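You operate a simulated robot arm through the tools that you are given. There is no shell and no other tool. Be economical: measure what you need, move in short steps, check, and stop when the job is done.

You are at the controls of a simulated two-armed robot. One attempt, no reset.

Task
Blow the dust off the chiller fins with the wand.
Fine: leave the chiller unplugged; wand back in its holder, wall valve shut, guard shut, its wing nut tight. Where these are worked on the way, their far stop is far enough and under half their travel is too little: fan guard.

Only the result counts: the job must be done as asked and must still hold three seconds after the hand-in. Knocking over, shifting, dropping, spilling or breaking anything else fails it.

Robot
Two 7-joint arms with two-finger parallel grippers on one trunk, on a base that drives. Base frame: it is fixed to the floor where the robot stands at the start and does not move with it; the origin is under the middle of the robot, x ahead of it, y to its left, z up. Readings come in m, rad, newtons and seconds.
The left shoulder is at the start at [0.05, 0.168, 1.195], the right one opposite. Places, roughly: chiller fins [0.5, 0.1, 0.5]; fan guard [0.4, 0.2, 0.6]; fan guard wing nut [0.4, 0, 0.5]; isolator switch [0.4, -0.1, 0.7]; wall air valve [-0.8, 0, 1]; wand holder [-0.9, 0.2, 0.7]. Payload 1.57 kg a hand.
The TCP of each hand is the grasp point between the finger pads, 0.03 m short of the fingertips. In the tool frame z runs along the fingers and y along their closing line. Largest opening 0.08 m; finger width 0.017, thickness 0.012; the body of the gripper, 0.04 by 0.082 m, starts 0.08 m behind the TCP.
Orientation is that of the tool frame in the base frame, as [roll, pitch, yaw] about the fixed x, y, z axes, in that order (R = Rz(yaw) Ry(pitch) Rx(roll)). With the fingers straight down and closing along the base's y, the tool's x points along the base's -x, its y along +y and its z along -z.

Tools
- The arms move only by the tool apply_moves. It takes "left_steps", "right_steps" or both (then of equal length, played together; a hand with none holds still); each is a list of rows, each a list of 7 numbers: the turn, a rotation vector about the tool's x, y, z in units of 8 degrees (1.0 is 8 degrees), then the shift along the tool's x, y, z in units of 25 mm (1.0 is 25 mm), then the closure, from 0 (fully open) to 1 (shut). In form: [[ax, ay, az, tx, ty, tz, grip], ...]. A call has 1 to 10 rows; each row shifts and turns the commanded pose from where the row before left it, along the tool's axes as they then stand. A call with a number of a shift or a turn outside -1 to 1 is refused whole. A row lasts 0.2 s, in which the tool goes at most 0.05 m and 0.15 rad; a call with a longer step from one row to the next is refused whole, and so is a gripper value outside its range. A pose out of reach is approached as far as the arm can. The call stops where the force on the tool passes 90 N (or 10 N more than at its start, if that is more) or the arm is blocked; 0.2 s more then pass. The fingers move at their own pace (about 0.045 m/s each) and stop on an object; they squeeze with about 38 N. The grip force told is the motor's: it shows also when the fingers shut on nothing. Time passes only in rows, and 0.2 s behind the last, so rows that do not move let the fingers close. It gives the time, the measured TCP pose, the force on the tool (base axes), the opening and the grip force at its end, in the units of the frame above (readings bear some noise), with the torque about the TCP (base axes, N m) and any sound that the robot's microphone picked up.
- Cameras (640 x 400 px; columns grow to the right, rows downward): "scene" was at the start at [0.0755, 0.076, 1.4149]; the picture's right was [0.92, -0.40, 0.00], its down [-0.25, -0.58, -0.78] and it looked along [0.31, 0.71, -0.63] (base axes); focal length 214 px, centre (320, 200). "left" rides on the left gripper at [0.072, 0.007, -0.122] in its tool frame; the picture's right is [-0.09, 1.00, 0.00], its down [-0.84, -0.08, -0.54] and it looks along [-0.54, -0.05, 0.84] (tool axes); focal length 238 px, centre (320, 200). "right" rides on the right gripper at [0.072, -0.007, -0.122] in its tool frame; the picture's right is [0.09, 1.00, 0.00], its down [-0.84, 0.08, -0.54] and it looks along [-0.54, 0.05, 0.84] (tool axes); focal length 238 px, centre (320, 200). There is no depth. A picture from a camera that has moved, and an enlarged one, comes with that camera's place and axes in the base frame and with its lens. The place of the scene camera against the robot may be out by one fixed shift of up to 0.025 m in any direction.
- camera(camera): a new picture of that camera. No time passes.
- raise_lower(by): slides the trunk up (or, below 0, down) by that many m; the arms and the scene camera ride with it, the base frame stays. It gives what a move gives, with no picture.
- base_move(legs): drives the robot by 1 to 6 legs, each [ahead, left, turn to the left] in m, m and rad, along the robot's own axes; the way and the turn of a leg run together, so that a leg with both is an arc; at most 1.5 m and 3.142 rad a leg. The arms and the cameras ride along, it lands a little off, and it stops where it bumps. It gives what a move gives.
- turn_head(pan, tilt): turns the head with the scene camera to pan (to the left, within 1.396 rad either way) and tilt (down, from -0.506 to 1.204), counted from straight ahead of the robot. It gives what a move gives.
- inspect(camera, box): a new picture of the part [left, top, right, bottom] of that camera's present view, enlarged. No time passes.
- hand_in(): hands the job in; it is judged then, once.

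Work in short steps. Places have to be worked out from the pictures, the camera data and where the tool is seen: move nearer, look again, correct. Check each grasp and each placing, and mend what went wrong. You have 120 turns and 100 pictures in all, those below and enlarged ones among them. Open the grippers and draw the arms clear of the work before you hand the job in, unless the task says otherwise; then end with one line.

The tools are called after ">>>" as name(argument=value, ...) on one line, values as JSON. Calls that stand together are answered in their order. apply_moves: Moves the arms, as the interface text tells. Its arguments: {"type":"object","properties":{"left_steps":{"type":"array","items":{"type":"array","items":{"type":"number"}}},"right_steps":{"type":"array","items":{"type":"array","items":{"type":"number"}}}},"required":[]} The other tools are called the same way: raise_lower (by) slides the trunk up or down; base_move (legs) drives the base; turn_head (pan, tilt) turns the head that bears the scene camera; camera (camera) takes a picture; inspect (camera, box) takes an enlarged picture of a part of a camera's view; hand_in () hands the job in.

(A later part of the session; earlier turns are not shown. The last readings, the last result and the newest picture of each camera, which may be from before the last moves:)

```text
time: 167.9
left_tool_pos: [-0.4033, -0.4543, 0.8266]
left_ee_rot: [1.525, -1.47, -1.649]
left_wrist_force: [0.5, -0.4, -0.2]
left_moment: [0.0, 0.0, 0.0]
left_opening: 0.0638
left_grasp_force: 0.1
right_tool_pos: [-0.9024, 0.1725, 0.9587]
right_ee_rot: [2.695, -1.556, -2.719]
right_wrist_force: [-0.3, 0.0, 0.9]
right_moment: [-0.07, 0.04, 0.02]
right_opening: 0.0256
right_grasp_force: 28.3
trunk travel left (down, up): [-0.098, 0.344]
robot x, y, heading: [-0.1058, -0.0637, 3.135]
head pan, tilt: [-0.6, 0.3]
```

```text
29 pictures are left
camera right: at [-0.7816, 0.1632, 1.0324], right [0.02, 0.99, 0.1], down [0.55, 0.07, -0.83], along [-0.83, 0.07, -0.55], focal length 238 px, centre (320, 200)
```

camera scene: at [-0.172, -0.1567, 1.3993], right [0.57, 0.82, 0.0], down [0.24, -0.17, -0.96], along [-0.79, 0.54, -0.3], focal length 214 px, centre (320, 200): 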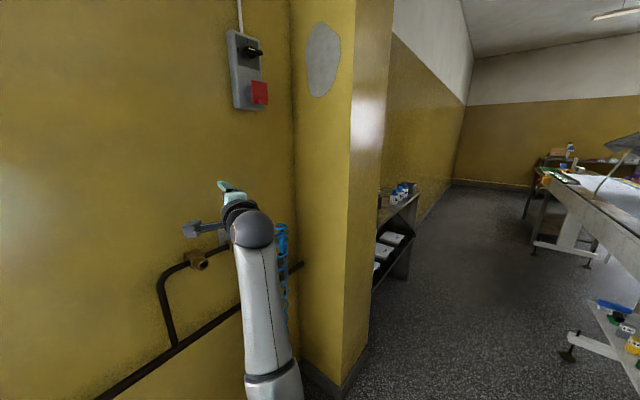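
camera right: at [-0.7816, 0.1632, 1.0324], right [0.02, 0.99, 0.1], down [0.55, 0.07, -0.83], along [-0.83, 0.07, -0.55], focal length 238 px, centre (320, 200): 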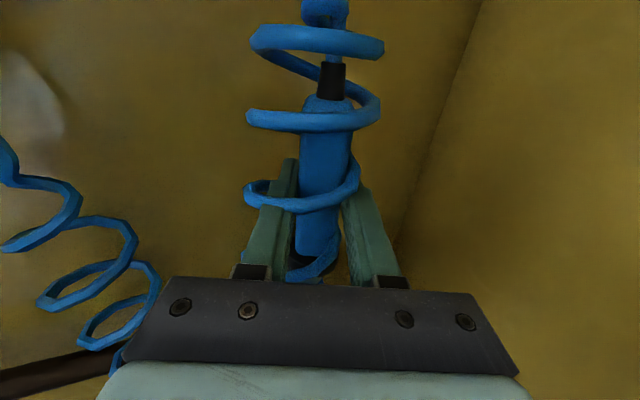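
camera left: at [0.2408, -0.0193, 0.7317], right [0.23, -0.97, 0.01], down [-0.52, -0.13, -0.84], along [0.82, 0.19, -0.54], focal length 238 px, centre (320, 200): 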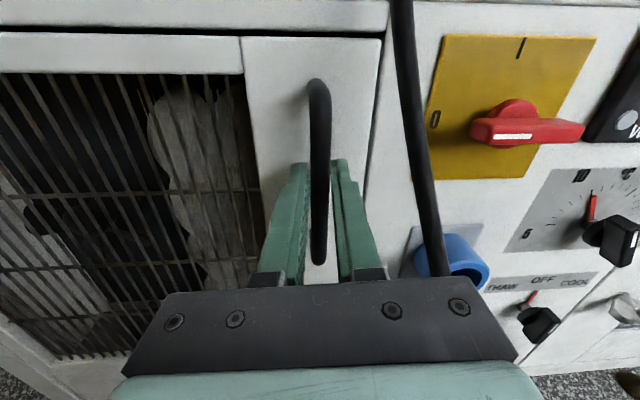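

Wand gripped (25.6 mm) with no side force. I lift it straight out by raising the trunk 0.27 m.

>>> raise_lower(by=0.27)

>>> turn_head(pan=-0.6, tilt=0.5)

>>> camera(camera="scene")

```text
time: 170.6
left_tool_pos: [-0.404, -0.4534, 1.0966]
left_ee_rot: [1.528, -1.47, -1.653]
left_wrist_force: [0.0, 0.0, -0.3]
left_moment: [0.0, -0.01, -0.02]
left_opening: 0.0639
left_grasp_force: 0.1
right_tool_pos: [-0.9021, 0.1727, 1.2286]
right_ee_rot: [2.729, -1.557, -2.754]
right_wrist_force: [0.0, 0.0, -1.7]
right_moment: [-0.01, -0.03, -0.02]
right_opening: 0.0256
right_grasp_force: 37.5
trunk travel left (down, up): [-0.368, 0.074]
robot x, y, heading: [-0.1053, -0.0584, 3.136]
head pan, tilt: [-0.6, 0.3]
```

```text
time: 171.4
left_tool_pos: [-0.4041, -0.4533, 1.0983]
left_ee_rot: [1.529, -1.469, -1.651]
left_wrist_force: [0.2, -0.6, 0.1]
left_moment: [-0.01, 0.0, 0.0]
left_opening: 0.0644
left_grasp_force: 0.0
right_tool_pos: [-0.9034, 0.1725, 1.2276]
right_ee_rot: [2.724, -1.559, -2.751]
right_wrist_force: [-0.3, -0.2, -2.7]
right_moment: [0.01, 0.01, -0.01]
right_opening: 0.0257
right_grasp_force: 37.0
trunk travel left (down, up): [-0.368, 0.074]
robot x, y, heading: [-0.1033, -0.0604, 3.137]
head pan, tilt: [-0.6, 0.499]
```

```text
28 pictures are left
camera scene: at [-0.2173, -0.01, 1.4359], right [0.57, 0.82, 0.0], down [0.39, -0.27, -0.88], along [-0.72, 0.5, -0.48], focal length 214 px, centre (320, 200)
```

scene: 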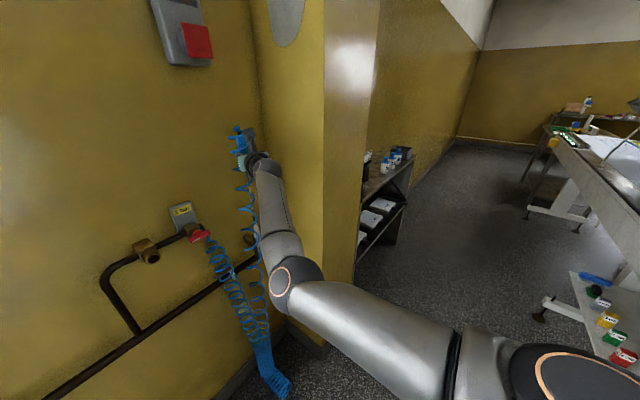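

Wand is free of the holder (weight ≈0.25 kg). I slide left away from the column and turn right part way, keeping the hose on that side.

>>> base_move(legs=[[0, 0.4, 0], [0, 0, -1.2]])

>>> turn_head(pan=-0.4, tilt=0.5)

>>> camera(camera="scene")

```text
time: 174.6
left_tool_pos: [-0.4109, -0.782, 1.0979]
left_ee_rot: [1.509, -1.47, -1.647]
left_wrist_force: [0.1, 0.8, -0.7]
left_moment: [0.01, 0.02, -0.02]
left_opening: 0.0641
left_grasp_force: 0.1
right_tool_pos: [-0.8855, -0.0243, 1.2361]
right_ee_rot: [1.369, -1.513, -1.604]
right_wrist_force: [10.0, 1.8, -0.4]
right_moment: [0.62, -0.5, 0.05]
right_opening: 0.0275
right_grasp_force: 38.1
trunk travel left (down, up): [-0.368, 0.074]
robot x, y, heading: [-0.1015, -0.3911, 3.122]
head pan, tilt: [-0.6, 0.499]
stopped in leg 1: the robot was blocked; the commanded pose is now the measured one
```

```text
time: 175.4
left_tool_pos: [-0.4106, -0.7804, 1.0974]
left_ee_rot: [1.507, -1.47, -1.643]
left_wrist_force: [0.5, -0.3, 0.0]
left_moment: [0.0, -0.01, -0.03]
left_opening: 0.0638
left_grasp_force: 0.1
right_tool_pos: [-0.8847, -0.0238, 1.2359]
right_ee_rot: [1.353, -1.517, -1.58]
right_wrist_force: [13.5, 6.2, -2.5]
right_moment: [1.03, -0.73, -0.08]
right_opening: 0.0274
right_grasp_force: 37.7
trunk travel left (down, up): [-0.368, 0.074]
robot x, y, heading: [-0.1044, -0.3933, 3.117]
head pan, tilt: [-0.4, 0.499]
```

```text
27 pictures are left
camera scene: at [-0.2261, -0.3561, 1.4361], right [0.41, 0.91, 0.0], down [0.44, -0.2, -0.88], along [-0.8, 0.36, -0.48], focal length 214 px, centre (320, 200)
```

scene: 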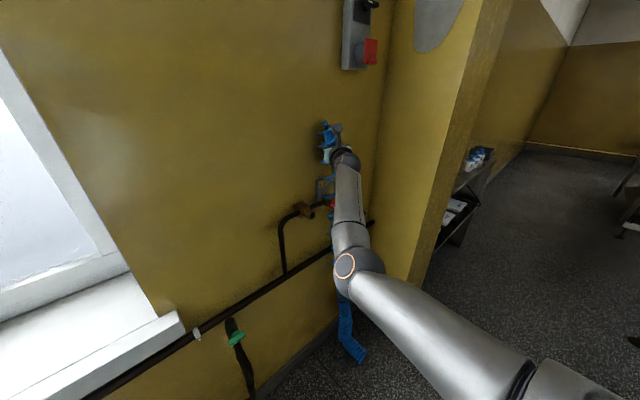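

The wand's tip caught the valve from the side. I reverse right 0.15 m at once, then draw straight back from the wall.

>>> base_move(legs=[[0, -0.16, 0], [-0.12, 0, 0]])

>>> camera(camera="right")

>>> camera(camera="scene")

```text
time: 178.2
left_tool_pos: [-0.292, -0.6257, 1.0974]
left_ee_rot: [1.517, -1.469, -1.656]
left_wrist_force: [-0.3, -0.7, 0.1]
left_moment: [-0.06, 0.0, 0.01]
left_opening: 0.0641
left_grasp_force: 0.0
right_tool_pos: [-0.7661, 0.1302, 1.2346]
right_ee_rot: [1.372, -1.517, -1.601]
right_wrist_force: [0.5, 0.1, -1.5]
right_moment: [0.03, -0.03, 0.02]
right_opening: 0.0255
right_grasp_force: 36.8
trunk travel left (down, up): [-0.368, 0.074]
robot x, y, heading: [0.014, -0.2355, 3.115]
head pan, tilt: [-0.4, 0.499]
```

```text
26 pictures are left
camera right: at [-0.648, 0.0941, 1.3056], right [0.23, 0.96, 0.14], down [0.55, 0.0, -0.84], along [-0.81, 0.27, -0.53], focal length 238 px, centre (320, 200)
```

right: 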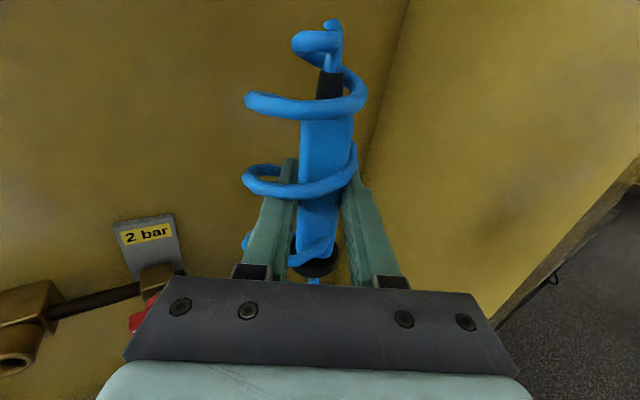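

```text
25 pictures are left
camera scene: at [-0.1071, -0.2012, 1.436], right [0.41, 0.91, 0.0], down [0.44, -0.2, -0.88], along [-0.8, 0.36, -0.48], focal length 214 px, centre (320, 200)
```

scene: 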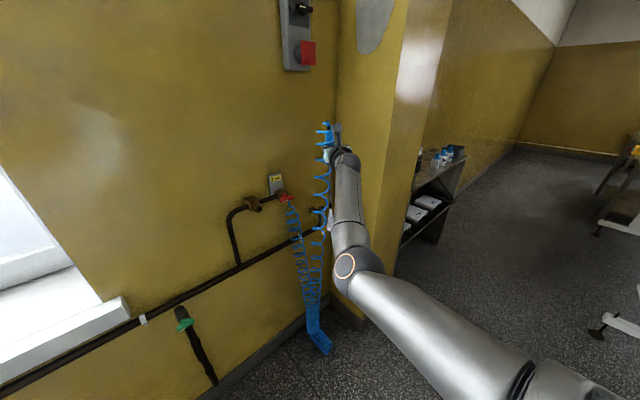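

Wand and valve are unharmed (bar still horizontal). I draw the hand back another 0.1 m, then slide left and start the turn.

>>> apply_moves(right_steps=[[0, 0, 0, 0.3, 0, -1, 1], [0, 0, 0, 0.3, 0, -1, 1], [0, 0, 0, 0.3, 0, -1, 1], [0, 0, 0, 0.3, 0, -1, 1]])

>>> base_move(legs=[[0, 0.25, 0], [0, 0, -1.2]])

>>> camera(camera="scene")

```text
time: 179.2
left_tool_pos: [-0.2931, -0.6252, 1.0978]
left_ee_rot: [1.522, -1.47, -1.662]
left_wrist_force: [-0.8, 0.1, -0.5]
left_moment: [-0.01, 0.02, 0.0]
left_opening: 0.0637
left_grasp_force: 0.0
right_tool_pos: [-0.6672, 0.1058, 1.2621]
right_ee_rot: [1.387, -1.518, -1.615]
right_wrist_force: [-0.2, 0.3, -1.0]
right_moment: [0.02, -0.01, 0.01]
right_opening: 0.0256
right_grasp_force: 36.6
trunk travel left (down, up): [-0.368, 0.074]
robot x, y, heading: [0.0162, -0.2365, 3.122]
head pan, tilt: [-0.4, 0.499]
```

```text
time: 185.1
left_tool_pos: [-0.463, -0.3421, 1.0971]
left_ee_rot: [1.523, -1.469, -2.871]
left_wrist_force: [-0.2, 1.0, -0.6]
left_moment: [-0.04, -0.01, -0.04]
left_opening: 0.0641
left_grasp_force: 0.2
right_tool_pos: [0.0867, 0.2684, 1.261]
right_ee_rot: [1.39, -1.516, -2.826]
right_wrist_force: [-0.2, -0.1, -1.2]
right_moment: [-0.01, -0.01, -0.02]
right_opening: 0.0258
right_grasp_force: 36.9
trunk travel left (down, up): [-0.368, 0.074]
robot x, y, heading: [0.0089, -0.4933, 1.913]
head pan, tilt: [-0.4, 0.499]
```

```text
24 pictures are left
camera scene: at [0.0013, -0.3652, 1.4359], right [1.0, -0.06, 0.0], down [-0.03, -0.48, -0.88], along [0.05, 0.88, -0.48], focal length 214 px, centre (320, 200)
```

scene: 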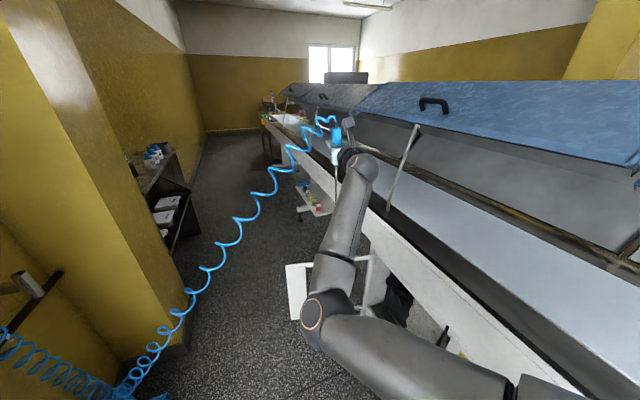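

Clear, hose trailing freely. The robot now faces along the counter with the fingers pointing that way too, so rolling the wrist will aim the nozzle at the fins. I back along the counter and lower the trunk first.

>>> base_move(legs=[[-0.288, 0.04, -0.02]])

>>> raise_lower(by=-0.36)

>>> turn_head(pan=-0.5, tilt=0.55)

>>> camera(camera="scene")

```text
time: 187.0
left_tool_pos: [-0.4101, -0.6098, 1.0971]
left_ee_rot: [1.517, -1.468, -2.88]
left_wrist_force: [-0.1, 0.1, -0.4]
left_moment: [0.0, 0.03, 0.02]
left_opening: 0.0641
left_grasp_force: 0.0
right_tool_pos: [0.1499, -0.0067, 1.2623]
right_ee_rot: [1.385, -1.516, -2.834]
right_wrist_force: [0.9, -0.3, -2.5]
right_moment: [-0.01, 0.02, -0.01]
right_opening: 0.0253
right_grasp_force: 37.1
trunk travel left (down, up): [-0.368, 0.074]
robot x, y, heading: [0.0608, -0.7657, 1.896]
head pan, tilt: [-0.4, 0.499]
```

```text
time: 190.5
left_tool_pos: [-0.4097, -0.6088, 0.7378]
left_ee_rot: [1.521, -1.468, -2.885]
left_wrist_force: [-0.4, 0.2, -0.2]
left_moment: [0.03, 0.03, -0.01]
left_opening: 0.0639
left_grasp_force: 0.0
right_tool_pos: [0.1476, -0.0069, 0.9006]
right_ee_rot: [1.397, -1.517, -2.847]
right_wrist_force: [-0.4, 0.1, -1.6]
right_moment: [0.02, 0.02, -0.02]
right_opening: 0.0257
right_grasp_force: 36.7
trunk travel left (down, up): [-0.008, 0.434]
robot x, y, heading: [0.0621, -0.7664, 1.892]
head pan, tilt: [-0.4, 0.499]
```

```text
time: 191.2
left_tool_pos: [-0.4101, -0.6098, 0.7368]
left_ee_rot: [1.522, -1.471, -2.885]
left_wrist_force: [0.8, 0.3, -0.4]
left_moment: [0.02, -0.01, -0.01]
left_opening: 0.0639
left_grasp_force: 0.0
right_tool_pos: [0.1491, -0.0057, 0.9015]
right_ee_rot: [1.398, -1.517, -2.85]
right_wrist_force: [0.0, 0.7, -1.4]
right_moment: [-0.01, 0.01, -0.02]
right_opening: 0.0252
right_grasp_force: 37.1
trunk travel left (down, up): [-0.008, 0.434]
robot x, y, heading: [0.0595, -0.7652, 1.895]
head pan, tilt: [-0.499, 0.55]
```

```text
23 pictures are left
camera scene: at [0.0637, -0.6408, 1.0713], right [0.98, -0.17, 0.0], down [-0.09, -0.51, -0.85], along [0.15, 0.84, -0.52], focal length 214 px, centre (320, 200)
```

scene: 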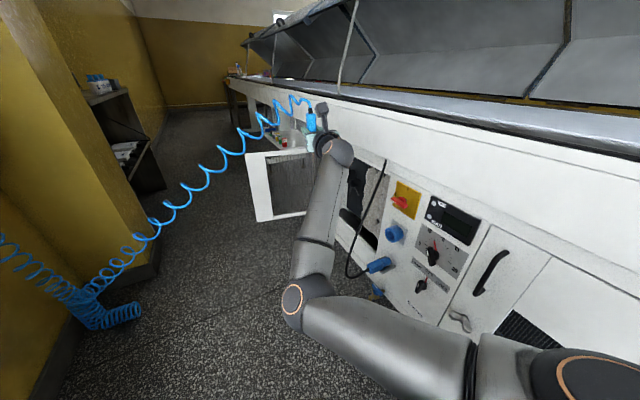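

Hand is in front of the open bay at z 0.90. I turn it 11° left to square it and lower it with some reach.

>>> apply_moves(right_steps=[[0.75, 0, 0, -1, 0, 0.3, 1], [0.7, 0, 0, -1, 0, 0.3, 1], [0, 0, 0, -1, 0, 0.2, 1], [0, 0, 0, -1, 0, 0.2, 1], [0, 0, 0, -1, 0, 0.2, 1], [0, 0, 0, -1, 0, 0.2, 1], [0, 0, 0, -1, 0, 0.2, 1], [0, 0, 0, -1, 0, 0.2, 1], [0, 0, 0, -1, 0, 0.1, 1], [0, 0, 0, -1, 0, 0.1, 1]])

```text
time: 193.4
left_tool_pos: [-0.4108, -0.6097, 0.7371]
left_ee_rot: [1.523, -1.469, -2.885]
left_wrist_force: [-0.1, 1.1, 0.1]
left_moment: [-0.02, 0.01, 0.01]
left_opening: 0.0641
left_grasp_force: 0.0
right_tool_pos: [0.1503, 0.0442, 0.6545]
right_ee_rot: [1.602, -1.517, -2.852]
right_wrist_force: [-0.6, 0.8, -1.5]
right_moment: [-0.01, -0.01, -0.01]
right_opening: 0.0254
right_grasp_force: 37.1
trunk travel left (down, up): [-0.008, 0.434]
robot x, y, heading: [0.0596, -0.7679, 1.898]
head pan, tilt: [-0.499, 0.55]
```

Lowered to z 0.65. Now I roll the wrist to swing the nozzle up toward the fins.

>>> apply_moves(right_steps=[[0, 0, -1, 0, 0, 0, 1], [0, 0, -1, 0, 0, 0, 1], [0, 0, -1, 0, 0, 0, 1], [0, 0, -1, 0, 0, 0, 1], [0, 0, -1, 0, 0, 0, 1], [0, 0, -1, 0, 0, 0, 1], [0, 0, -1, 0, 0, 0, 1], [0, 0, -1, 0, 0, 0, 1]])

>>> camera(camera="scene")

>>> camera(camera="right")

```text
time: 195.2
left_tool_pos: [-0.4111, -0.6092, 0.7365]
left_ee_rot: [1.523, -1.472, -2.886]
left_wrist_force: [-0.2, 0.1, 0.1]
left_moment: [-0.03, 0.04, 0.0]
left_opening: 0.0641
left_grasp_force: 0.1
right_tool_pos: [0.1499, 0.0447, 0.6523]
right_ee_rot: [1.57, -0.397, -2.819]
right_wrist_force: [0.0, 0.0, -2.0]
right_moment: [-0.03, -0.01, -0.01]
right_opening: 0.0256
right_grasp_force: 36.7
trunk travel left (down, up): [-0.008, 0.434]
robot x, y, heading: [0.0612, -0.7616, 1.896]
head pan, tilt: [-0.499, 0.55]
```

```text
22 pictures are left
camera scene: at [0.0637, -0.6408, 1.0713], right [0.98, -0.17, 0.0], down [-0.09, -0.51, -0.85], along [0.15, 0.84, -0.52], focal length 214 px, centre (320, 200)
```

scene: 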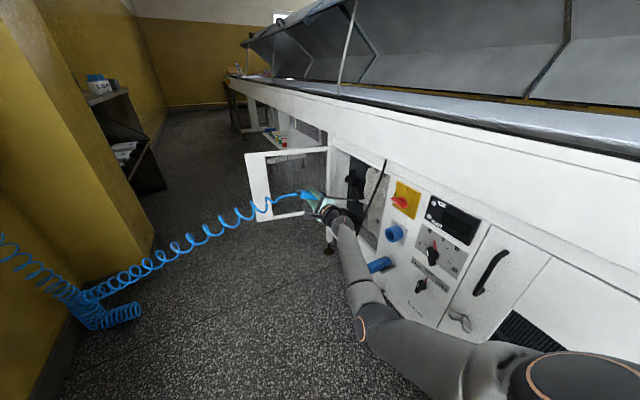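

```text
21 pictures are left
camera right: at [0.1227, -0.0918, 0.6745], right [0.28, 0.1, 0.95], down [0.93, -0.26, -0.25], along [0.22, 0.96, -0.16], focal length 238 px, centre (320, 200)
```

right: 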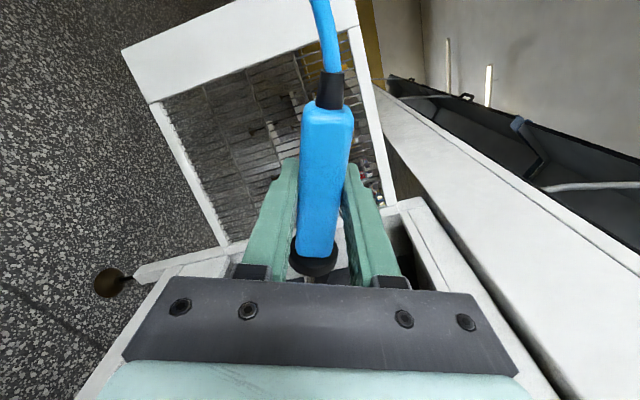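

Nozzle now points into the bay, about 23° down. I enlarge to see the tip and the fins.

>>> inspect(camera="scene", box=[290, 140, 420, 270])

```text
3.08 times, centred on (355, 205) of scene
camera zoom: at [0.0637, -0.6408, 1.0713], right [0.98, -0.17, 0.0], down [-0.09, -0.51, -0.85], along [0.15, 0.84, -0.52], focal length 660 px, centre (212, 185)
```

zoom: 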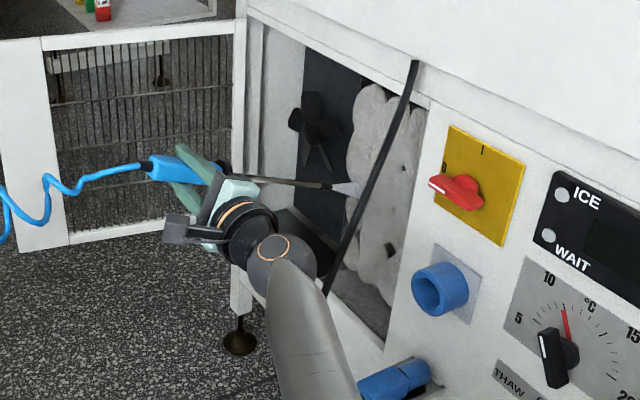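

A puff of air shows at the tip, so it blows. The dust lies right of the tip; I draw the hand back 55 mm (rightward) and sweep the aim up and down slowly.

>>> apply_moves(right_steps=[[0, 0, 0, 0, 0, -0.7, 1], [0, 0, 0, 0, 0, -0.7, 1], [0, 0, 0, 0, 0, -0.7, 1], [0, 0, 0, 0, 0, 0, 1], [0, 0, 0.5, 0, 0, 0, 1], [0, 0, 0.5, 0, 0, 0, 1], [0, 0, 0.3, 0, 0, 0, 1], [0, 0, 0, 0, 0, 0, 1], [0, 0, -0.5, 0, 0, 0, 1], [0, 0, -0.5, 0, 0, 0, 1]])

>>> apply_moves(right_steps=[[0, 0, -0.5, 0, 0, 0, 1], [0, 0, -0.5, 0, 0, 0, 1], [0, 0, -0.5, 0, 0, 0, 1], [0, 0, -0.5, 0, 0, 0, 1], [0, 0, -0.5, 0, 0, 0, 1], [0, 0, -0.5, 0, 0, 0, 1], [0, 0, 0, 0, 0, 0, 1], [0, 0, 0, 0, 0, 0, 1]])

>>> inspect(camera="scene", box=[290, 140, 420, 270])

```text
time: 197.4
left_tool_pos: [-0.4098, -0.6087, 0.7374]
left_ee_rot: [1.521, -1.47, -2.885]
left_wrist_force: [-0.1, 0.7, 0.6]
left_moment: [0.04, 0.02, 0.02]
left_opening: 0.0641
left_grasp_force: 0.0
right_tool_pos: [0.1647, -0.0057, 0.6513]
right_ee_rot: [1.574, -0.441, -2.819]
right_wrist_force: [-0.5, 0.2, -1.3]
right_moment: [-0.05, 0.02, 0.01]
right_opening: 0.0258
right_grasp_force: 36.8
trunk travel left (down, up): [-0.008, 0.434]
robot x, y, heading: [0.0601, -0.7643, 1.896]
head pan, tilt: [-0.499, 0.55]
```

```text
time: 199.2
left_tool_pos: [-0.4094, -0.6094, 0.7373]
left_ee_rot: [1.521, -1.471, -2.885]
left_wrist_force: [0.0, -0.5, -0.5]
left_moment: [-0.02, 0.0, -0.03]
left_opening: 0.0641
left_grasp_force: 0.1
right_tool_pos: [0.1655, -0.0043, 0.6521]
right_ee_rot: [1.572, -0.023, -2.818]
right_wrist_force: [0.4, 1.1, -1.8]
right_moment: [-0.04, 0.02, 0.03]
right_opening: 0.0256
right_grasp_force: 37.3
trunk travel left (down, up): [-0.008, 0.434]
robot x, y, heading: [0.0604, -0.7656, 1.887]
head pan, tilt: [-0.499, 0.55]
```

```text
3.08 times, centred on (355, 205) of scene
camera zoom: at [0.0637, -0.6408, 1.0713], right [0.98, -0.17, 0.0], down [-0.09, -0.51, -0.85], along [0.15, 0.84, -0.52], focal length 660 px, centre (212, 185)
```

zoom: 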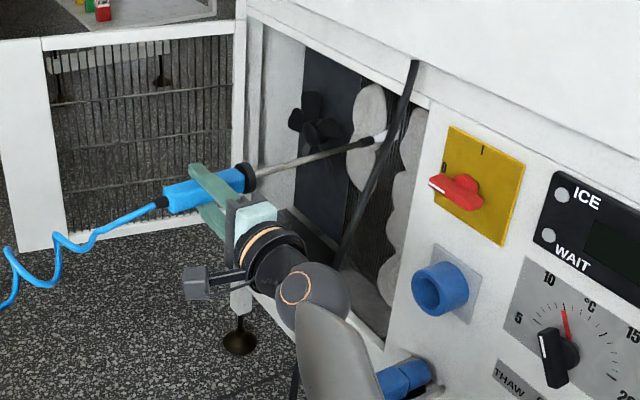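

The dust is coming off in a swath. I sweep a bit higher, then shift right 35 mm and sweep down.

>>> apply_moves(right_steps=[[0, 0, -0.6, 0, 0, 0.4, 1], [0, 0, -0.6, 0, 0, 0.4, 1], [0, 0, 0, 0, 0, 0, 1], [0, 0, 0, 0, 0, -0.7, 1], [0, 0, 0, 0, 0, -0.7, 1], [0, 0, 0, 0, 0, -0.7, 1], [0, 0, 0.5, 0, 0, 0, 1], [0, 0, 0.5, 0, 0, 0, 1], [0, 0, 0.5, 0, 0, 0, 1], [0, 0, 0.5, 0, 0, 0, 1]])

>>> apply_moves(right_steps=[[0, 0, 0.5, 0, 0, 0, 1], [0, 0, 0.5, 0, 0, 0, 1], [0, 0, 0.5, 0, 0, 0, 1], [0, 0, 0.5, 0, 0, 0, 1], [0, 0, 0.5, 0, 0, 0, 1], [0, 0, 0.5, 0, 0, 0, 1], [0, 0, 0.5, 0, 0, 0, 1], [0, 0, 0, 0, 0, 0, 1]])

>>> inspect(camera="scene", box=[290, 140, 420, 270])

```text
time: 201.4
left_tool_pos: [-0.4088, -0.6092, 0.7398]
left_ee_rot: [1.498, -1.474, -2.862]
left_wrist_force: [0.4, 0.5, -0.3]
left_moment: [-0.03, -0.01, -0.01]
left_opening: 0.064
left_grasp_force: 0.1
right_tool_pos: [0.1844, -0.0345, 0.6566]
right_ee_rot: [1.571, -0.122, -2.825]
right_wrist_force: [0.0, 0.4, -1.8]
right_moment: [-0.02, 0.04, 0.0]
right_opening: 0.0256
right_grasp_force: 36.6
trunk travel left (down, up): [-0.008, 0.434]
robot x, y, heading: [0.0652, -0.7627, 1.891]
head pan, tilt: [-0.499, 0.55]
```

```text
time: 203.2
left_tool_pos: [-0.4097, -0.6083, 0.7375]
left_ee_rot: [1.522, -1.468, -2.886]
left_wrist_force: [0.5, 0.3, 0.4]
left_moment: [-0.01, 0.01, -0.02]
left_opening: 0.0639
left_grasp_force: 0.1
right_tool_pos: [0.1761, -0.0343, 0.6526]
right_ee_rot: [1.573, -0.622, -2.822]
right_wrist_force: [0.4, 1.1, -1.6]
right_moment: [-0.03, 0.06, 0.0]
right_opening: 0.0255
right_grasp_force: 36.7
trunk travel left (down, up): [-0.008, 0.434]
robot x, y, heading: [0.0599, -0.7611, 1.897]
head pan, tilt: [-0.499, 0.55]
```

```text
3.08 times, centred on (355, 205) of scene
camera zoom: at [0.0637, -0.6408, 1.0713], right [0.98, -0.17, 0.0], down [-0.09, -0.51, -0.85], along [0.15, 0.84, -0.52], focal length 660 px, centre (212, 185)
```

zoom: 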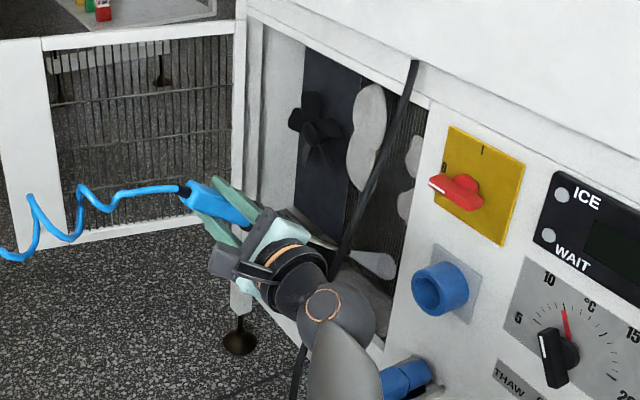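

Mostly clear: patches remain upper-left, right edge and bottom. I aim lower, shift right, then sweep up along the right edge.

>>> apply_moves(right_steps=[[0, 0, 0.5, 0, 0, 0.4, 1], [0, 0, 0.5, 0, 0, 0.4, 1], [0, 0, 0, 0, 0, -0.6, 1], [0, 0, 0, 0, 0, -0.6, 1], [0, 0, 0, 0, 0, -0.6, 1], [0, 0, -0.7, 0, 0, -0.2, 1], [0, 0, -0.7, 0, 0, 0, 1], [0, 0, -0.7, 0, 0, 0, 1], [0, 0, -0.7, 0, 0, 0, 1], [0, 0, -0.7, 0, 0, 0, 1]])

>>> apply_moves(right_steps=[[0, 0, -0.7, 0, 0, 0, 1], [0, 0, -0.7, 0, 0, 0, 1], [0, 0, -0.7, 0, 0, 0, 1], [0, 0, -0.7, 0, 0, 0, 1], [0, 0, -0.5, 0, 0, 0, 1], [0, 0, 0, 0, 0, 0, 1]])

>>> inspect(camera="scene", box=[290, 140, 420, 270])

```text
time: 205.6
left_tool_pos: [-0.4118, -0.6157, 0.7401]
left_ee_rot: [1.402, -1.46, -2.767]
left_wrist_force: [-0.8, 0.7, -0.6]
left_moment: [0.01, 0.01, -0.01]
left_opening: 0.0639
left_grasp_force: 0.0
right_tool_pos: [0.1707, -0.0617, 0.6914]
right_ee_rot: [1.512, -0.29, -2.791]
right_wrist_force: [-0.2, -0.1, -1.1]
right_moment: [0.0, 0.06, -0.02]
right_opening: 0.0255
right_grasp_force: 37.0
trunk travel left (down, up): [-0.008, 0.434]
robot x, y, heading: [0.057, -0.7601, 1.894]
head pan, tilt: [-0.499, 0.55]
stopped in row 10 (right hand): the arm was blocked; the commanded pose is now the measured one
```

```text
time: 207.2
left_tool_pos: [-0.4121, -0.615, 0.7403]
left_ee_rot: [1.401, -1.462, -2.764]
left_wrist_force: [-0.5, -0.1, -0.4]
left_moment: [0.0, 0.03, -0.02]
left_opening: 0.0638
left_grasp_force: 0.1
right_tool_pos: [0.1434, -0.0612, 0.7117]
right_ee_rot: [1.466, 0.101, -2.8]
right_wrist_force: [0.2, 0.4, -1.5]
right_moment: [0.01, 0.06, 0.03]
right_opening: 0.0253
right_grasp_force: 36.8
trunk travel left (down, up): [-0.008, 0.434]
robot x, y, heading: [0.0583, -0.7655, 1.892]
head pan, tilt: [-0.499, 0.55]
stopped in row 6 (right hand): the arm was blocked; the commanded pose is now the measured one
```

```text
3.08 times, centred on (355, 205) of scene
camera zoom: at [0.0597, -0.652, 1.0765], right [0.98, -0.17, 0.0], down [-0.09, -0.5, -0.86], along [0.15, 0.85, -0.51], focal length 660 px, centre (212, 185)
```

zoom: 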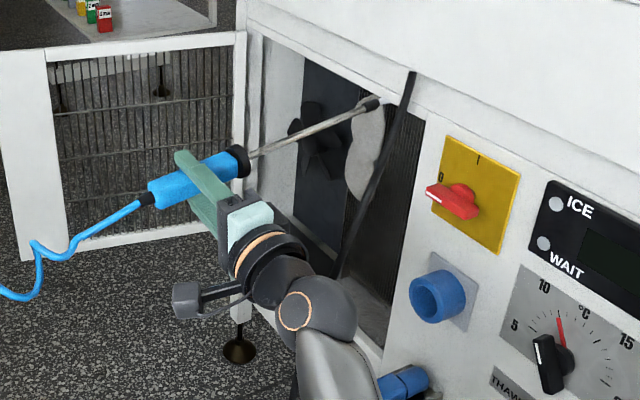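

The right edge is now clean; folding in that far made the arm press on something, so I extend back out (v≈−0.03, z≈0.66) and blow the upper-left patch.

>>> apply_moves(right_steps=[[0.4, 0, 0.3, 0, -0.3, 1, 1], [0.4, 0, 0.3, 0, -0.7, 1, 1], [0, 0, 0.2, 0, -0.7, 0.6, 1], [0, 0, 0, 0, 0, 0.6, 1], [0, 0, 0.4, 0, 0, 0, 1], [0, 0, 0.4, 0, 0, 0, 1], [0, 0, 0.4, 0, 0, 0, 1], [0, 0, 0, 0, 0, 0, 1]])

>>> inspect(camera="scene", box=[290, 140, 420, 270])

```text
time: 209.0
left_tool_pos: [-0.4107, -0.6094, 0.7368]
left_ee_rot: [1.521, -1.471, -2.884]
left_wrist_force: [-0.4, -0.1, -0.4]
left_moment: [-0.02, 0.01, -0.02]
left_opening: 0.0641
left_grasp_force: 0.1
right_tool_pos: [0.1227, 0.0213, 0.6549]
right_ee_rot: [1.592, -0.183, -2.8]
right_wrist_force: [0.1, -0.1, -1.7]
right_moment: [-0.05, 0.04, -0.02]
right_opening: 0.0255
right_grasp_force: 37.0
trunk travel left (down, up): [-0.008, 0.434]
robot x, y, heading: [0.057, -0.7688, 1.896]
head pan, tilt: [-0.499, 0.55]
```

```text
3.08 times, centred on (355, 205) of scene
camera zoom: at [0.0637, -0.6408, 1.0713], right [0.98, -0.17, 0.0], down [-0.09, -0.51, -0.85], along [0.15, 0.84, -0.52], focal length 660 px, centre (212, 185)
```

zoom: 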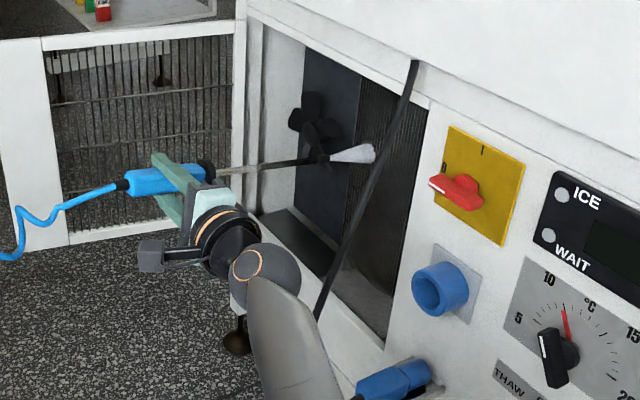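

Visible fins look clean. For good measure I sweep the lower region across, then re-check.

>>> apply_moves(right_steps=[[0, 0, 0.8, 0, 0, -0.3, 1], [0, 0, 0.8, 0, 0, -0.3, 1], [0, 0, 0.8, 0, 0, -0.3, 1], [0, 0, 0.8, 0, 0, -0.3, 1], [0, 0, 0.8, 0, 0, -0.4, 1], [0, 0, 0, 0, 0, -0.5, 1], [0, 0, 0, 0, 0, -0.4, 1], [0, 0, -0.8, 0, 0, 0, 1], [0, 0, -0.8, 0, 0, 0, 1], [0, 0, -0.8, 0, 0, 0, 1]])

>>> apply_moves(right_steps=[[0, 0, 0, 0, 0, 1, 1], [0, 0, 0, 0, 0, 1, 1], [0, 0, 0, 0, 0, 0.8, 1], [0, 0, 0, 0, 0, 0.6, 1]])

>>> inspect(camera="scene", box=[330, 150, 420, 250])

```text
time: 211.2
left_tool_pos: [-0.4096, -0.6097, 0.7375]
left_ee_rot: [1.521, -1.469, -2.884]
left_wrist_force: [-0.5, -0.3, 0.3]
left_moment: [0.01, 0.04, -0.02]
left_opening: 0.0642
left_grasp_force: 0.0
right_tool_pos: [0.1557, -0.0326, 0.6723]
right_ee_rot: [1.572, -0.378, -2.816]
right_wrist_force: [0.9, 0.2, -1.4]
right_moment: [-0.05, 0.04, -0.02]
right_opening: 0.0256
right_grasp_force: 37.0
trunk travel left (down, up): [-0.008, 0.434]
robot x, y, heading: [0.0584, -0.7651, 1.894]
head pan, tilt: [-0.499, 0.55]
```

```text
time: 212.2
left_tool_pos: [-0.4097, -0.6102, 0.738]
left_ee_rot: [1.522, -1.47, -2.886]
left_wrist_force: [-0.3, -0.5, -0.3]
left_moment: [-0.02, -0.02, -0.01]
left_opening: 0.0641
left_grasp_force: 0.0
right_tool_pos: [0.111, 0.0406, 0.6573]
right_ee_rot: [1.597, -0.407, -2.808]
right_wrist_force: [-0.4, -0.5, -1.5]
right_moment: [-0.02, 0.01, -0.03]
right_opening: 0.0257
right_grasp_force: 36.9
trunk travel left (down, up): [-0.008, 0.434]
robot x, y, heading: [0.0614, -0.7672, 1.898]
head pan, tilt: [-0.499, 0.55]
```

```text
4.00 times, centred on (375, 200) of scene
camera zoom: at [0.0637, -0.6408, 1.0713], right [0.98, -0.17, 0.0], down [-0.09, -0.51, -0.85], along [0.15, 0.84, -0.52], focal length 858 px, centre (100, 200)
```

zoom: 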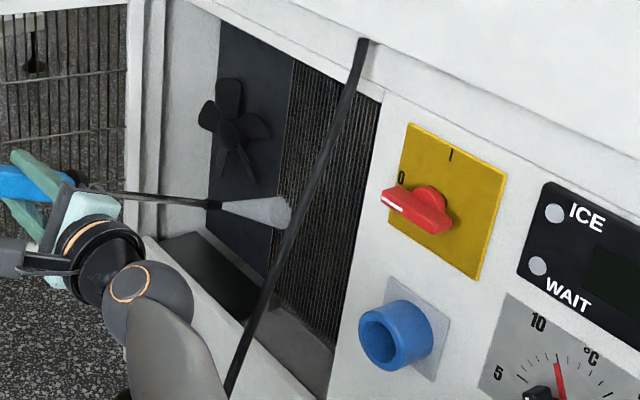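

Fins are clean. Now I return the wand: roll the nozzle down, then raise the hand and trunk in front of the bay.

>>> apply_moves(right_steps=[[0, 0, 1, 0, 0, 0, 1], [0, 0, 1, 0, 0, 0, 1], [0, 0, 1, 0, 0, 0, 1], [0, 0, 1, 0, 0, 0, 1], [0, 0, 1, 0, 0, 0, 1], [0, 0, 1, 0, 0, 0, 1], [0, 0, 1, 0, 0, 0, 1], [0, 0, 1, 0, 0, 0, 1], [0, 0, 0.3, 0, 0, 0, 1]])

>>> apply_moves(right_steps=[[0, 0, 0, 1, 0, 0, 1], [0, 0, 0, 1, 0, 0, 1], [0, 0, 0, 1, 0, 0, 1], [0, 0, 0, 1, 0, 0, 1], [0, 0, 0, 1, 0, 0, 1], [0, 0, 0, 1, 0, 0, 1], [0, 0, 0, 1, 0, 0, 1], [0, 0, 0, 1, 0, 0, 1], [0, 0, 0, 1, 0, 0, 1]])

>>> raise_lower(by=0.36)

>>> base_move(legs=[[0.288, -0.04, 0.02], [0, 0, 1.2]])

```text
time: 214.2
left_tool_pos: [-0.41, -0.6096, 0.7371]
left_ee_rot: [1.521, -1.469, -2.886]
left_wrist_force: [-0.6, -0.1, 1.6]
left_moment: [-0.01, 0.03, 0.0]
left_opening: 0.0636
left_grasp_force: 0.2
right_tool_pos: [0.1135, 0.042, 0.6559]
right_ee_rot: [2.951, -1.546, 2.108]
right_wrist_force: [0.5, 0.7, -2.2]
right_moment: [0.0, 0.03, 0.01]
right_opening: 0.0254
right_grasp_force: 36.9
trunk travel left (down, up): [-0.008, 0.434]
robot x, y, heading: [0.0605, -0.7638, 1.894]
head pan, tilt: [-0.499, 0.55]
```

```text
time: 216.2
left_tool_pos: [-0.4111, -0.6085, 0.7375]
left_ee_rot: [1.522, -1.468, -2.884]
left_wrist_force: [-0.2, -0.9, -0.3]
left_moment: [-0.02, -0.01, -0.01]
left_opening: 0.0642
left_grasp_force: 0.0
right_tool_pos: [0.1118, 0.0458, 0.8809]
right_ee_rot: [2.892, -1.55, 2.164]
right_wrist_force: [0.3, -0.4, -2.2]
right_moment: [-0.03, 0.0, -0.02]
right_opening: 0.0255
right_grasp_force: 36.6
trunk travel left (down, up): [-0.008, 0.434]
robot x, y, heading: [0.0598, -0.7659, 1.899]
head pan, tilt: [-0.499, 0.55]
```

```text
time: 219.7
left_tool_pos: [-0.41, -0.609, 1.0971]
left_ee_rot: [1.522, -1.47, -2.886]
left_wrist_force: [-0.6, -0.4, -0.6]
left_moment: [-0.04, -0.02, 0.02]
left_opening: 0.064
left_grasp_force: 0.1
right_tool_pos: [0.1113, 0.045, 1.2423]
right_ee_rot: [2.882, -1.548, 2.175]
right_wrist_force: [-0.2, 0.5, -1.2]
right_moment: [-0.02, -0.02, 0.02]
right_opening: 0.0255
right_grasp_force: 37.1
trunk travel left (down, up): [-0.368, 0.074]
robot x, y, heading: [0.0602, -0.7651, 1.892]
head pan, tilt: [-0.499, 0.55]
```

```text
time: 224.7
left_tool_pos: [-0.3008, -0.8743, 1.0965]
left_ee_rot: [1.522, -1.471, -1.663]
left_wrist_force: [0.0, -0.2, 0.2]
left_moment: [-0.01, 0.01, -0.01]
left_opening: 0.0639
left_grasp_force: 0.1
right_tool_pos: [-0.7382, -0.1607, 1.2415]
right_ee_rot: [2.875, -1.548, -2.877]
right_wrist_force: [1.1, -0.5, -2.0]
right_moment: [0.0, -0.03, 0.01]
right_opening: 0.0257
right_grasp_force: 36.8
trunk travel left (down, up): [-0.368, 0.074]
robot x, y, heading: [0.0031, -0.4872, 3.118]
head pan, tilt: [-0.499, 0.55]
```

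Hand is 0.08 m clear of the valve front. I slide right 0.333 m to the holder's line, and look.

>>> base_move(legs=[[0, -0.333, 0]])

>>> camera(camera="right")

>>> turn_head(pan=-0.5, tilt=0.5)

>>> inspect(camera="scene", box=[250, 90, 390, 270])

```text
time: 228.1
left_tool_pos: [-0.2956, -0.5531, 1.0969]
left_ee_rot: [1.521, -1.468, -1.667]
left_wrist_force: [0.0, -0.1, -0.1]
left_moment: [0.03, 0.0, -0.03]
left_opening: 0.0641
left_grasp_force: 0.1
right_tool_pos: [-0.7308, 0.1621, 1.2414]
right_ee_rot: [2.887, -1.547, -2.894]
right_wrist_force: [-0.2, 0.2, -1.3]
right_moment: [-0.05, -0.03, 0.01]
right_opening: 0.0256
right_grasp_force: 36.8
trunk travel left (down, up): [-0.368, 0.074]
robot x, y, heading: [0.0087, -0.1665, 3.116]
head pan, tilt: [-0.499, 0.55]
```

```text
14 pictures are left
camera right: at [-0.6098, 0.1547, 1.316], right [0.0, 1.0, 0.1], down [0.56, 0.08, -0.82], along [-0.83, 0.06, -0.56], focal length 238 px, centre (320, 200)
```

right: 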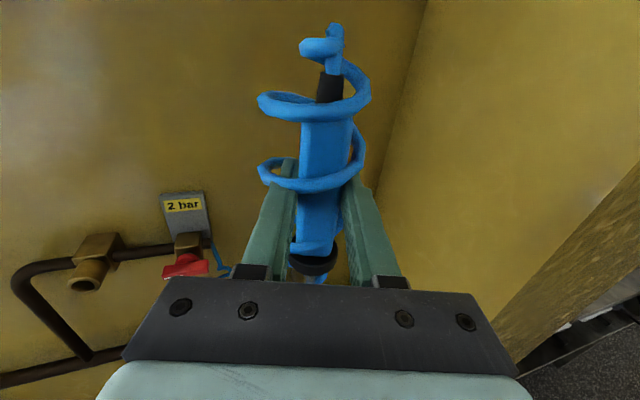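

```text
time: 228.7
left_tool_pos: [-0.2966, -0.5535, 1.0978]
left_ee_rot: [1.523, -1.47, -1.664]
left_wrist_force: [1.2, 0.5, 0.1]
left_moment: [-0.02, 0.01, -0.02]
left_opening: 0.064
left_grasp_force: 0.0
right_tool_pos: [-0.7303, 0.1627, 1.2409]
right_ee_rot: [2.883, -1.548, -2.891]
right_wrist_force: [0.0, 0.5, -1.7]
right_moment: [0.01, 0.01, 0.01]
right_opening: 0.0257
right_grasp_force: 36.8
trunk travel left (down, up): [-0.368, 0.074]
robot x, y, heading: [0.0114, -0.166, 3.115]
head pan, tilt: [-0.499, 0.499]
```

```text
2.22 times, centred on (320, 180) of scene
camera zoom: at [-0.1053, -0.1211, 1.4359], right [0.5, 0.86, 0.0], down [0.41, -0.24, -0.88], along [-0.76, 0.44, -0.48], focal length 477 px, centre (320, 244)
```

zoom: 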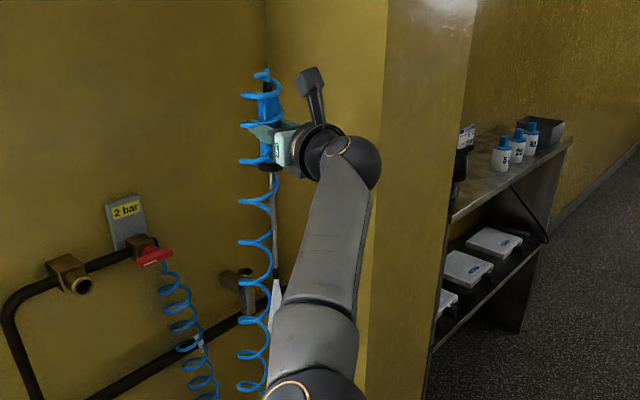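

Wand hangs plumb as before (slipped ~1 cm down in the grip). I drive ahead 0.11 m and bring the hand to the recorded holder axis (−0.902, 0.1725).

>>> base_move(legs=[[0.11, 0, 0]])

>>> apply_moves(right_steps=[[0, 0, 0, 0, 0.28, 0.8, 1], [0, 0, 0, 0, 0, 0.8, 1], [0, 0, 0, 0, 0, 0.8, 1]])

```text
time: 229.9
left_tool_pos: [-0.4053, -0.5495, 1.0977]
left_ee_rot: [1.532, -1.469, -1.678]
left_wrist_force: [-0.5, -0.8, -0.1]
left_moment: [-0.01, 0.03, 0.01]
left_opening: 0.0641
left_grasp_force: 0.0
right_tool_pos: [-0.8385, 0.1656, 1.2411]
right_ee_rot: [2.89, -1.549, -2.898]
right_wrist_force: [-0.4, 0.2, -2.1]
right_moment: [0.0, 0.02, 0.02]
right_opening: 0.0254
right_grasp_force: 37.3
trunk travel left (down, up): [-0.368, 0.074]
robot x, y, heading: [-0.0885, -0.1601, 3.114]
head pan, tilt: [-0.499, 0.499]
```

```text
time: 230.7
left_tool_pos: [-0.4051, -0.5483, 1.0985]
left_ee_rot: [1.524, -1.471, -1.67]
left_wrist_force: [-0.6, 0.5, -0.9]
left_moment: [-0.02, -0.03, 0.02]
left_opening: 0.0639
left_grasp_force: 0.1
right_tool_pos: [-0.8957, 0.1773, 1.2395]
right_ee_rot: [2.885, -1.547, -2.895]
right_wrist_force: [0.2, 0.2, -1.5]
right_moment: [0.02, -0.04, 0.03]
right_opening: 0.0258
right_grasp_force: 37.4
trunk travel left (down, up): [-0.368, 0.074]
robot x, y, heading: [-0.0948, -0.1598, 3.112]
head pan, tilt: [-0.499, 0.499]
```

Fine correction of a few millimetres, then a close look at the tip over the tube.

>>> apply_moves(right_steps=[[0, 0.06, 0, 0, -0.2, 0.28, 1], [0, 0, 0, 0, 0, 0, 1]])

>>> turn_head(pan=-0.4, tilt=0.5)

>>> inspect(camera="scene", box=[270, 110, 370, 240])

```text
time: 231.3
left_tool_pos: [-0.4043, -0.5488, 1.0965]
left_ee_rot: [1.521, -1.47, -1.669]
left_wrist_force: [-0.5, 0.8, -0.6]
left_moment: [0.0, -0.01, 0.0]
left_opening: 0.0641
left_grasp_force: 0.1
right_tool_pos: [-0.9038, 0.1687, 1.2399]
right_ee_rot: [2.704, -1.557, -2.716]
right_wrist_force: [-0.3, -0.5, -2.4]
right_moment: [0.0, 0.0, 0.0]
right_opening: 0.0256
right_grasp_force: 36.6
trunk travel left (down, up): [-0.368, 0.074]
robot x, y, heading: [-0.0972, -0.1626, 3.115]
head pan, tilt: [-0.499, 0.499]
```

```text
time: 231.9
left_tool_pos: [-0.404, -0.5485, 1.0979]
left_ee_rot: [1.521, -1.471, -1.67]
left_wrist_force: [0.0, 0.0, 0.0]
left_moment: [-0.02, 0.02, 0.0]
left_opening: 0.0641
left_grasp_force: 0.0
right_tool_pos: [-0.9035, 0.1697, 1.2398]
right_ee_rot: [2.717, -1.556, -2.726]
right_wrist_force: [0.3, -0.4, -0.9]
right_moment: [-0.02, 0.0, 0.03]
right_opening: 0.0255
right_grasp_force: 36.7
trunk travel left (down, up): [-0.368, 0.074]
robot x, y, heading: [-0.0947, -0.1614, 3.112]
head pan, tilt: [-0.4, 0.499]
```

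```text
3.08 times, centred on (320, 175) of scene
camera zoom: at [-0.2172, -0.1259, 1.4359], right [0.42, 0.91, 0.0], down [0.44, -0.2, -0.88], along [-0.8, 0.36, -0.48], focal length 660 px, centre (320, 277)
```

zoom: 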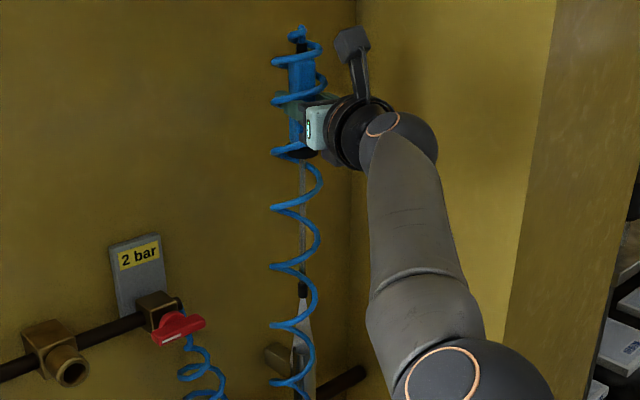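

Tip sits above the tube. Tiny y correction, then lower 0.12 m with the trunk and check the force.

>>> apply_moves(right_steps=[[0, 0, 0, 0, 0.1, 0, 1]])

>>> raise_lower(by=-0.12)

>>> inspect(camera="scene", box=[270, 110, 370, 240])

```text
time: 232.3
left_tool_pos: [-0.4038, -0.5482, 1.0978]
left_ee_rot: [1.522, -1.47, -1.668]
left_wrist_force: [-0.2, 0.3, 0.3]
left_moment: [-0.01, 0.0, 0.01]
left_opening: 0.0637
left_grasp_force: 0.1
right_tool_pos: [-0.9039, 0.1713, 1.2391]
right_ee_rot: [2.754, -1.555, -2.764]
right_wrist_force: [-0.1, 0.3, -1.9]
right_moment: [-0.01, -0.01, 0.0]
right_opening: 0.0258
right_grasp_force: 37.0
trunk travel left (down, up): [-0.368, 0.074]
robot x, y, heading: [-0.0969, -0.1645, 3.117]
head pan, tilt: [-0.4, 0.499]
```

```text
time: 233.8
left_tool_pos: [-0.4021, -0.5499, 0.9777]
left_ee_rot: [1.485, -1.47, -1.633]
left_wrist_force: [0.6, 0.3, 0.3]
left_moment: [0.02, -0.01, -0.04]
left_opening: 0.064
left_grasp_force: 0.0
right_tool_pos: [-0.8998, 0.1716, 1.1295]
right_ee_rot: [1.534, -1.564, -1.545]
right_wrist_force: [-0.2, 0.3, 23.4]
right_moment: [0.07, 0.27, -0.03]
right_opening: 0.026
right_grasp_force: 36.8
trunk travel left (down, up): [-0.248, 0.194]
robot x, y, heading: [-0.0918, -0.1658, 3.121]
head pan, tilt: [-0.4, 0.499]
```

```text
3.08 times, centred on (320, 175) of scene
camera zoom: at [-0.2136, -0.1273, 1.3165], right [0.41, 0.91, 0.0], down [0.43, -0.2, -0.88], along [-0.8, 0.36, -0.48], focal length 660 px, centre (320, 277)
```

zoom: 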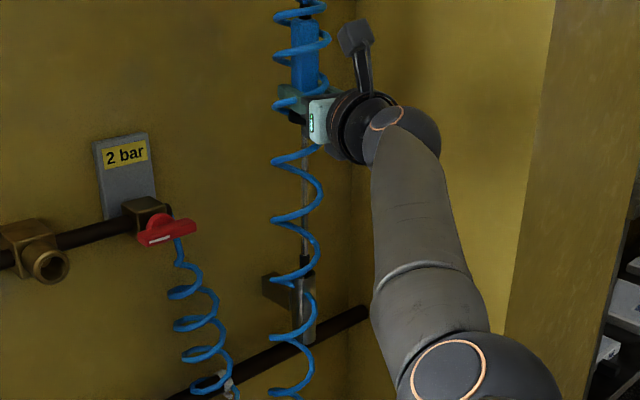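

The tip rests on the tube's rim (+23 N). I raise 20 mm and look from the left-hand camera, which sees this spot more from the side.

>>> raise_lower(by=0.03)

>>> inspect(camera="left", box=[500, 60, 640, 200])

```text
time: 234.6
left_tool_pos: [-0.4042, -0.5484, 1.0075]
left_ee_rot: [1.525, -1.469, -1.669]
left_wrist_force: [-0.4, -0.4, 0.2]
left_moment: [0.01, -0.04, -0.02]
left_opening: 0.0641
left_grasp_force: 0.0
right_tool_pos: [-0.9033, 0.171, 1.1478]
right_ee_rot: [2.832, -1.554, -2.836]
right_wrist_force: [0.0, -0.4, -2.6]
right_moment: [-0.01, 0.01, 0.01]
right_opening: 0.0256
right_grasp_force: 36.6
trunk travel left (down, up): [-0.278, 0.164]
robot x, y, heading: [-0.0945, -0.1599, 3.111]
head pan, tilt: [-0.4, 0.499]
```

```text
2.86 times, centred on (570, 130) of left
camera zoom: at [-0.2824, -0.5682, 1.0781], right [0.14, 0.99, 0.01], down [0.53, -0.07, -0.84], along [-0.83, 0.13, -0.54], focal length 681 px, centre (-394, 400)
```

zoom: 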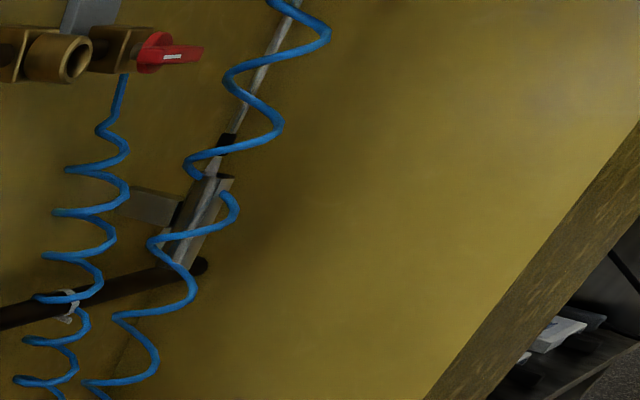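

The wand has tipped ~4.5° in the grip, tip toward the wall. I counter-rotate the hand 4.4°, shift 10 mm to the wall, and re-check.

>>> apply_moves(right_steps=[[0, -0.55, 0, 0, 0, 0.4, 1], [0, 0, 0, 0, 0, 0, 1]])

>>> inspect(camera="left", box=[520, 60, 600, 140])

```text
time: 235.2
left_tool_pos: [-0.4034, -0.5489, 1.0072]
left_ee_rot: [1.522, -1.469, -1.67]
left_wrist_force: [0.5, 0.3, -0.1]
left_moment: [0.01, -0.01, -0.02]
left_opening: 0.0639
left_grasp_force: 0.0
right_tool_pos: [-0.9134, 0.1729, 1.1489]
right_ee_rot: [3.08, -1.478, -3.09]
right_wrist_force: [-0.1, -0.4, -1.3]
right_moment: [0.0, -0.01, -0.02]
right_opening: 0.0255
right_grasp_force: 37.5
trunk travel left (down, up): [-0.278, 0.164]
robot x, y, heading: [-0.0929, -0.1608, 3.113]
head pan, tilt: [-0.4, 0.499]
```

```text
5.00 times, centred on (560, 100) of left
camera zoom: at [-0.2821, -0.5684, 1.0782], right [0.14, 0.99, 0.01], down [0.53, -0.07, -0.84], along [-0.83, 0.13, -0.54], focal length 1192 px, centre (-880, 700)
```

zoom: 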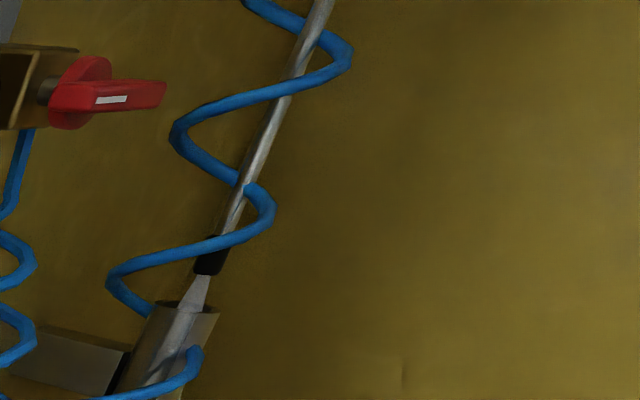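

The shaft is now parallel to the tube and lined up within ~4 mm. I nudge 3 mm toward the wall and lower 60 mm.

>>> apply_moves(right_steps=[[0, 0, 0, 0, 0, 0.12, 1]])

>>> raise_lower(by=-0.06)

```text
time: 235.6
left_tool_pos: [-0.404, -0.5496, 1.0072]
left_ee_rot: [1.522, -1.47, -1.668]
left_wrist_force: [0.2, -0.2, 0.4]
left_moment: [-0.01, 0.01, -0.01]
left_opening: 0.0644
left_grasp_force: 0.1
right_tool_pos: [-0.9169, 0.1723, 1.1487]
right_ee_rot: [3.08, -1.482, -3.089]
right_wrist_force: [0.5, 0.0, -1.7]
right_moment: [0.0, -0.01, 0.01]
right_opening: 0.0257
right_grasp_force: 36.5
trunk travel left (down, up): [-0.278, 0.164]
robot x, y, heading: [-0.0956, -0.164, 3.115]
head pan, tilt: [-0.4, 0.499]
```

```text
time: 236.6
left_tool_pos: [-0.4045, -0.5493, 0.9473]
left_ee_rot: [1.526, -1.469, -1.67]
left_wrist_force: [-0.2, 0.6, 0.4]
left_moment: [0.03, 0.04, 0.02]
left_opening: 0.0639
left_grasp_force: 0.0
right_tool_pos: [-0.9163, 0.1717, 1.0878]
right_ee_rot: [3.094, -1.478, -3.103]
right_wrist_force: [0.2, -0.7, -1.6]
right_moment: [-0.04, 0.03, -0.01]
right_opening: 0.0254
right_grasp_force: 36.9
trunk travel left (down, up): [-0.218, 0.224]
robot x, y, heading: [-0.0962, -0.1625, 3.115]
head pan, tilt: [-0.4, 0.499]
```

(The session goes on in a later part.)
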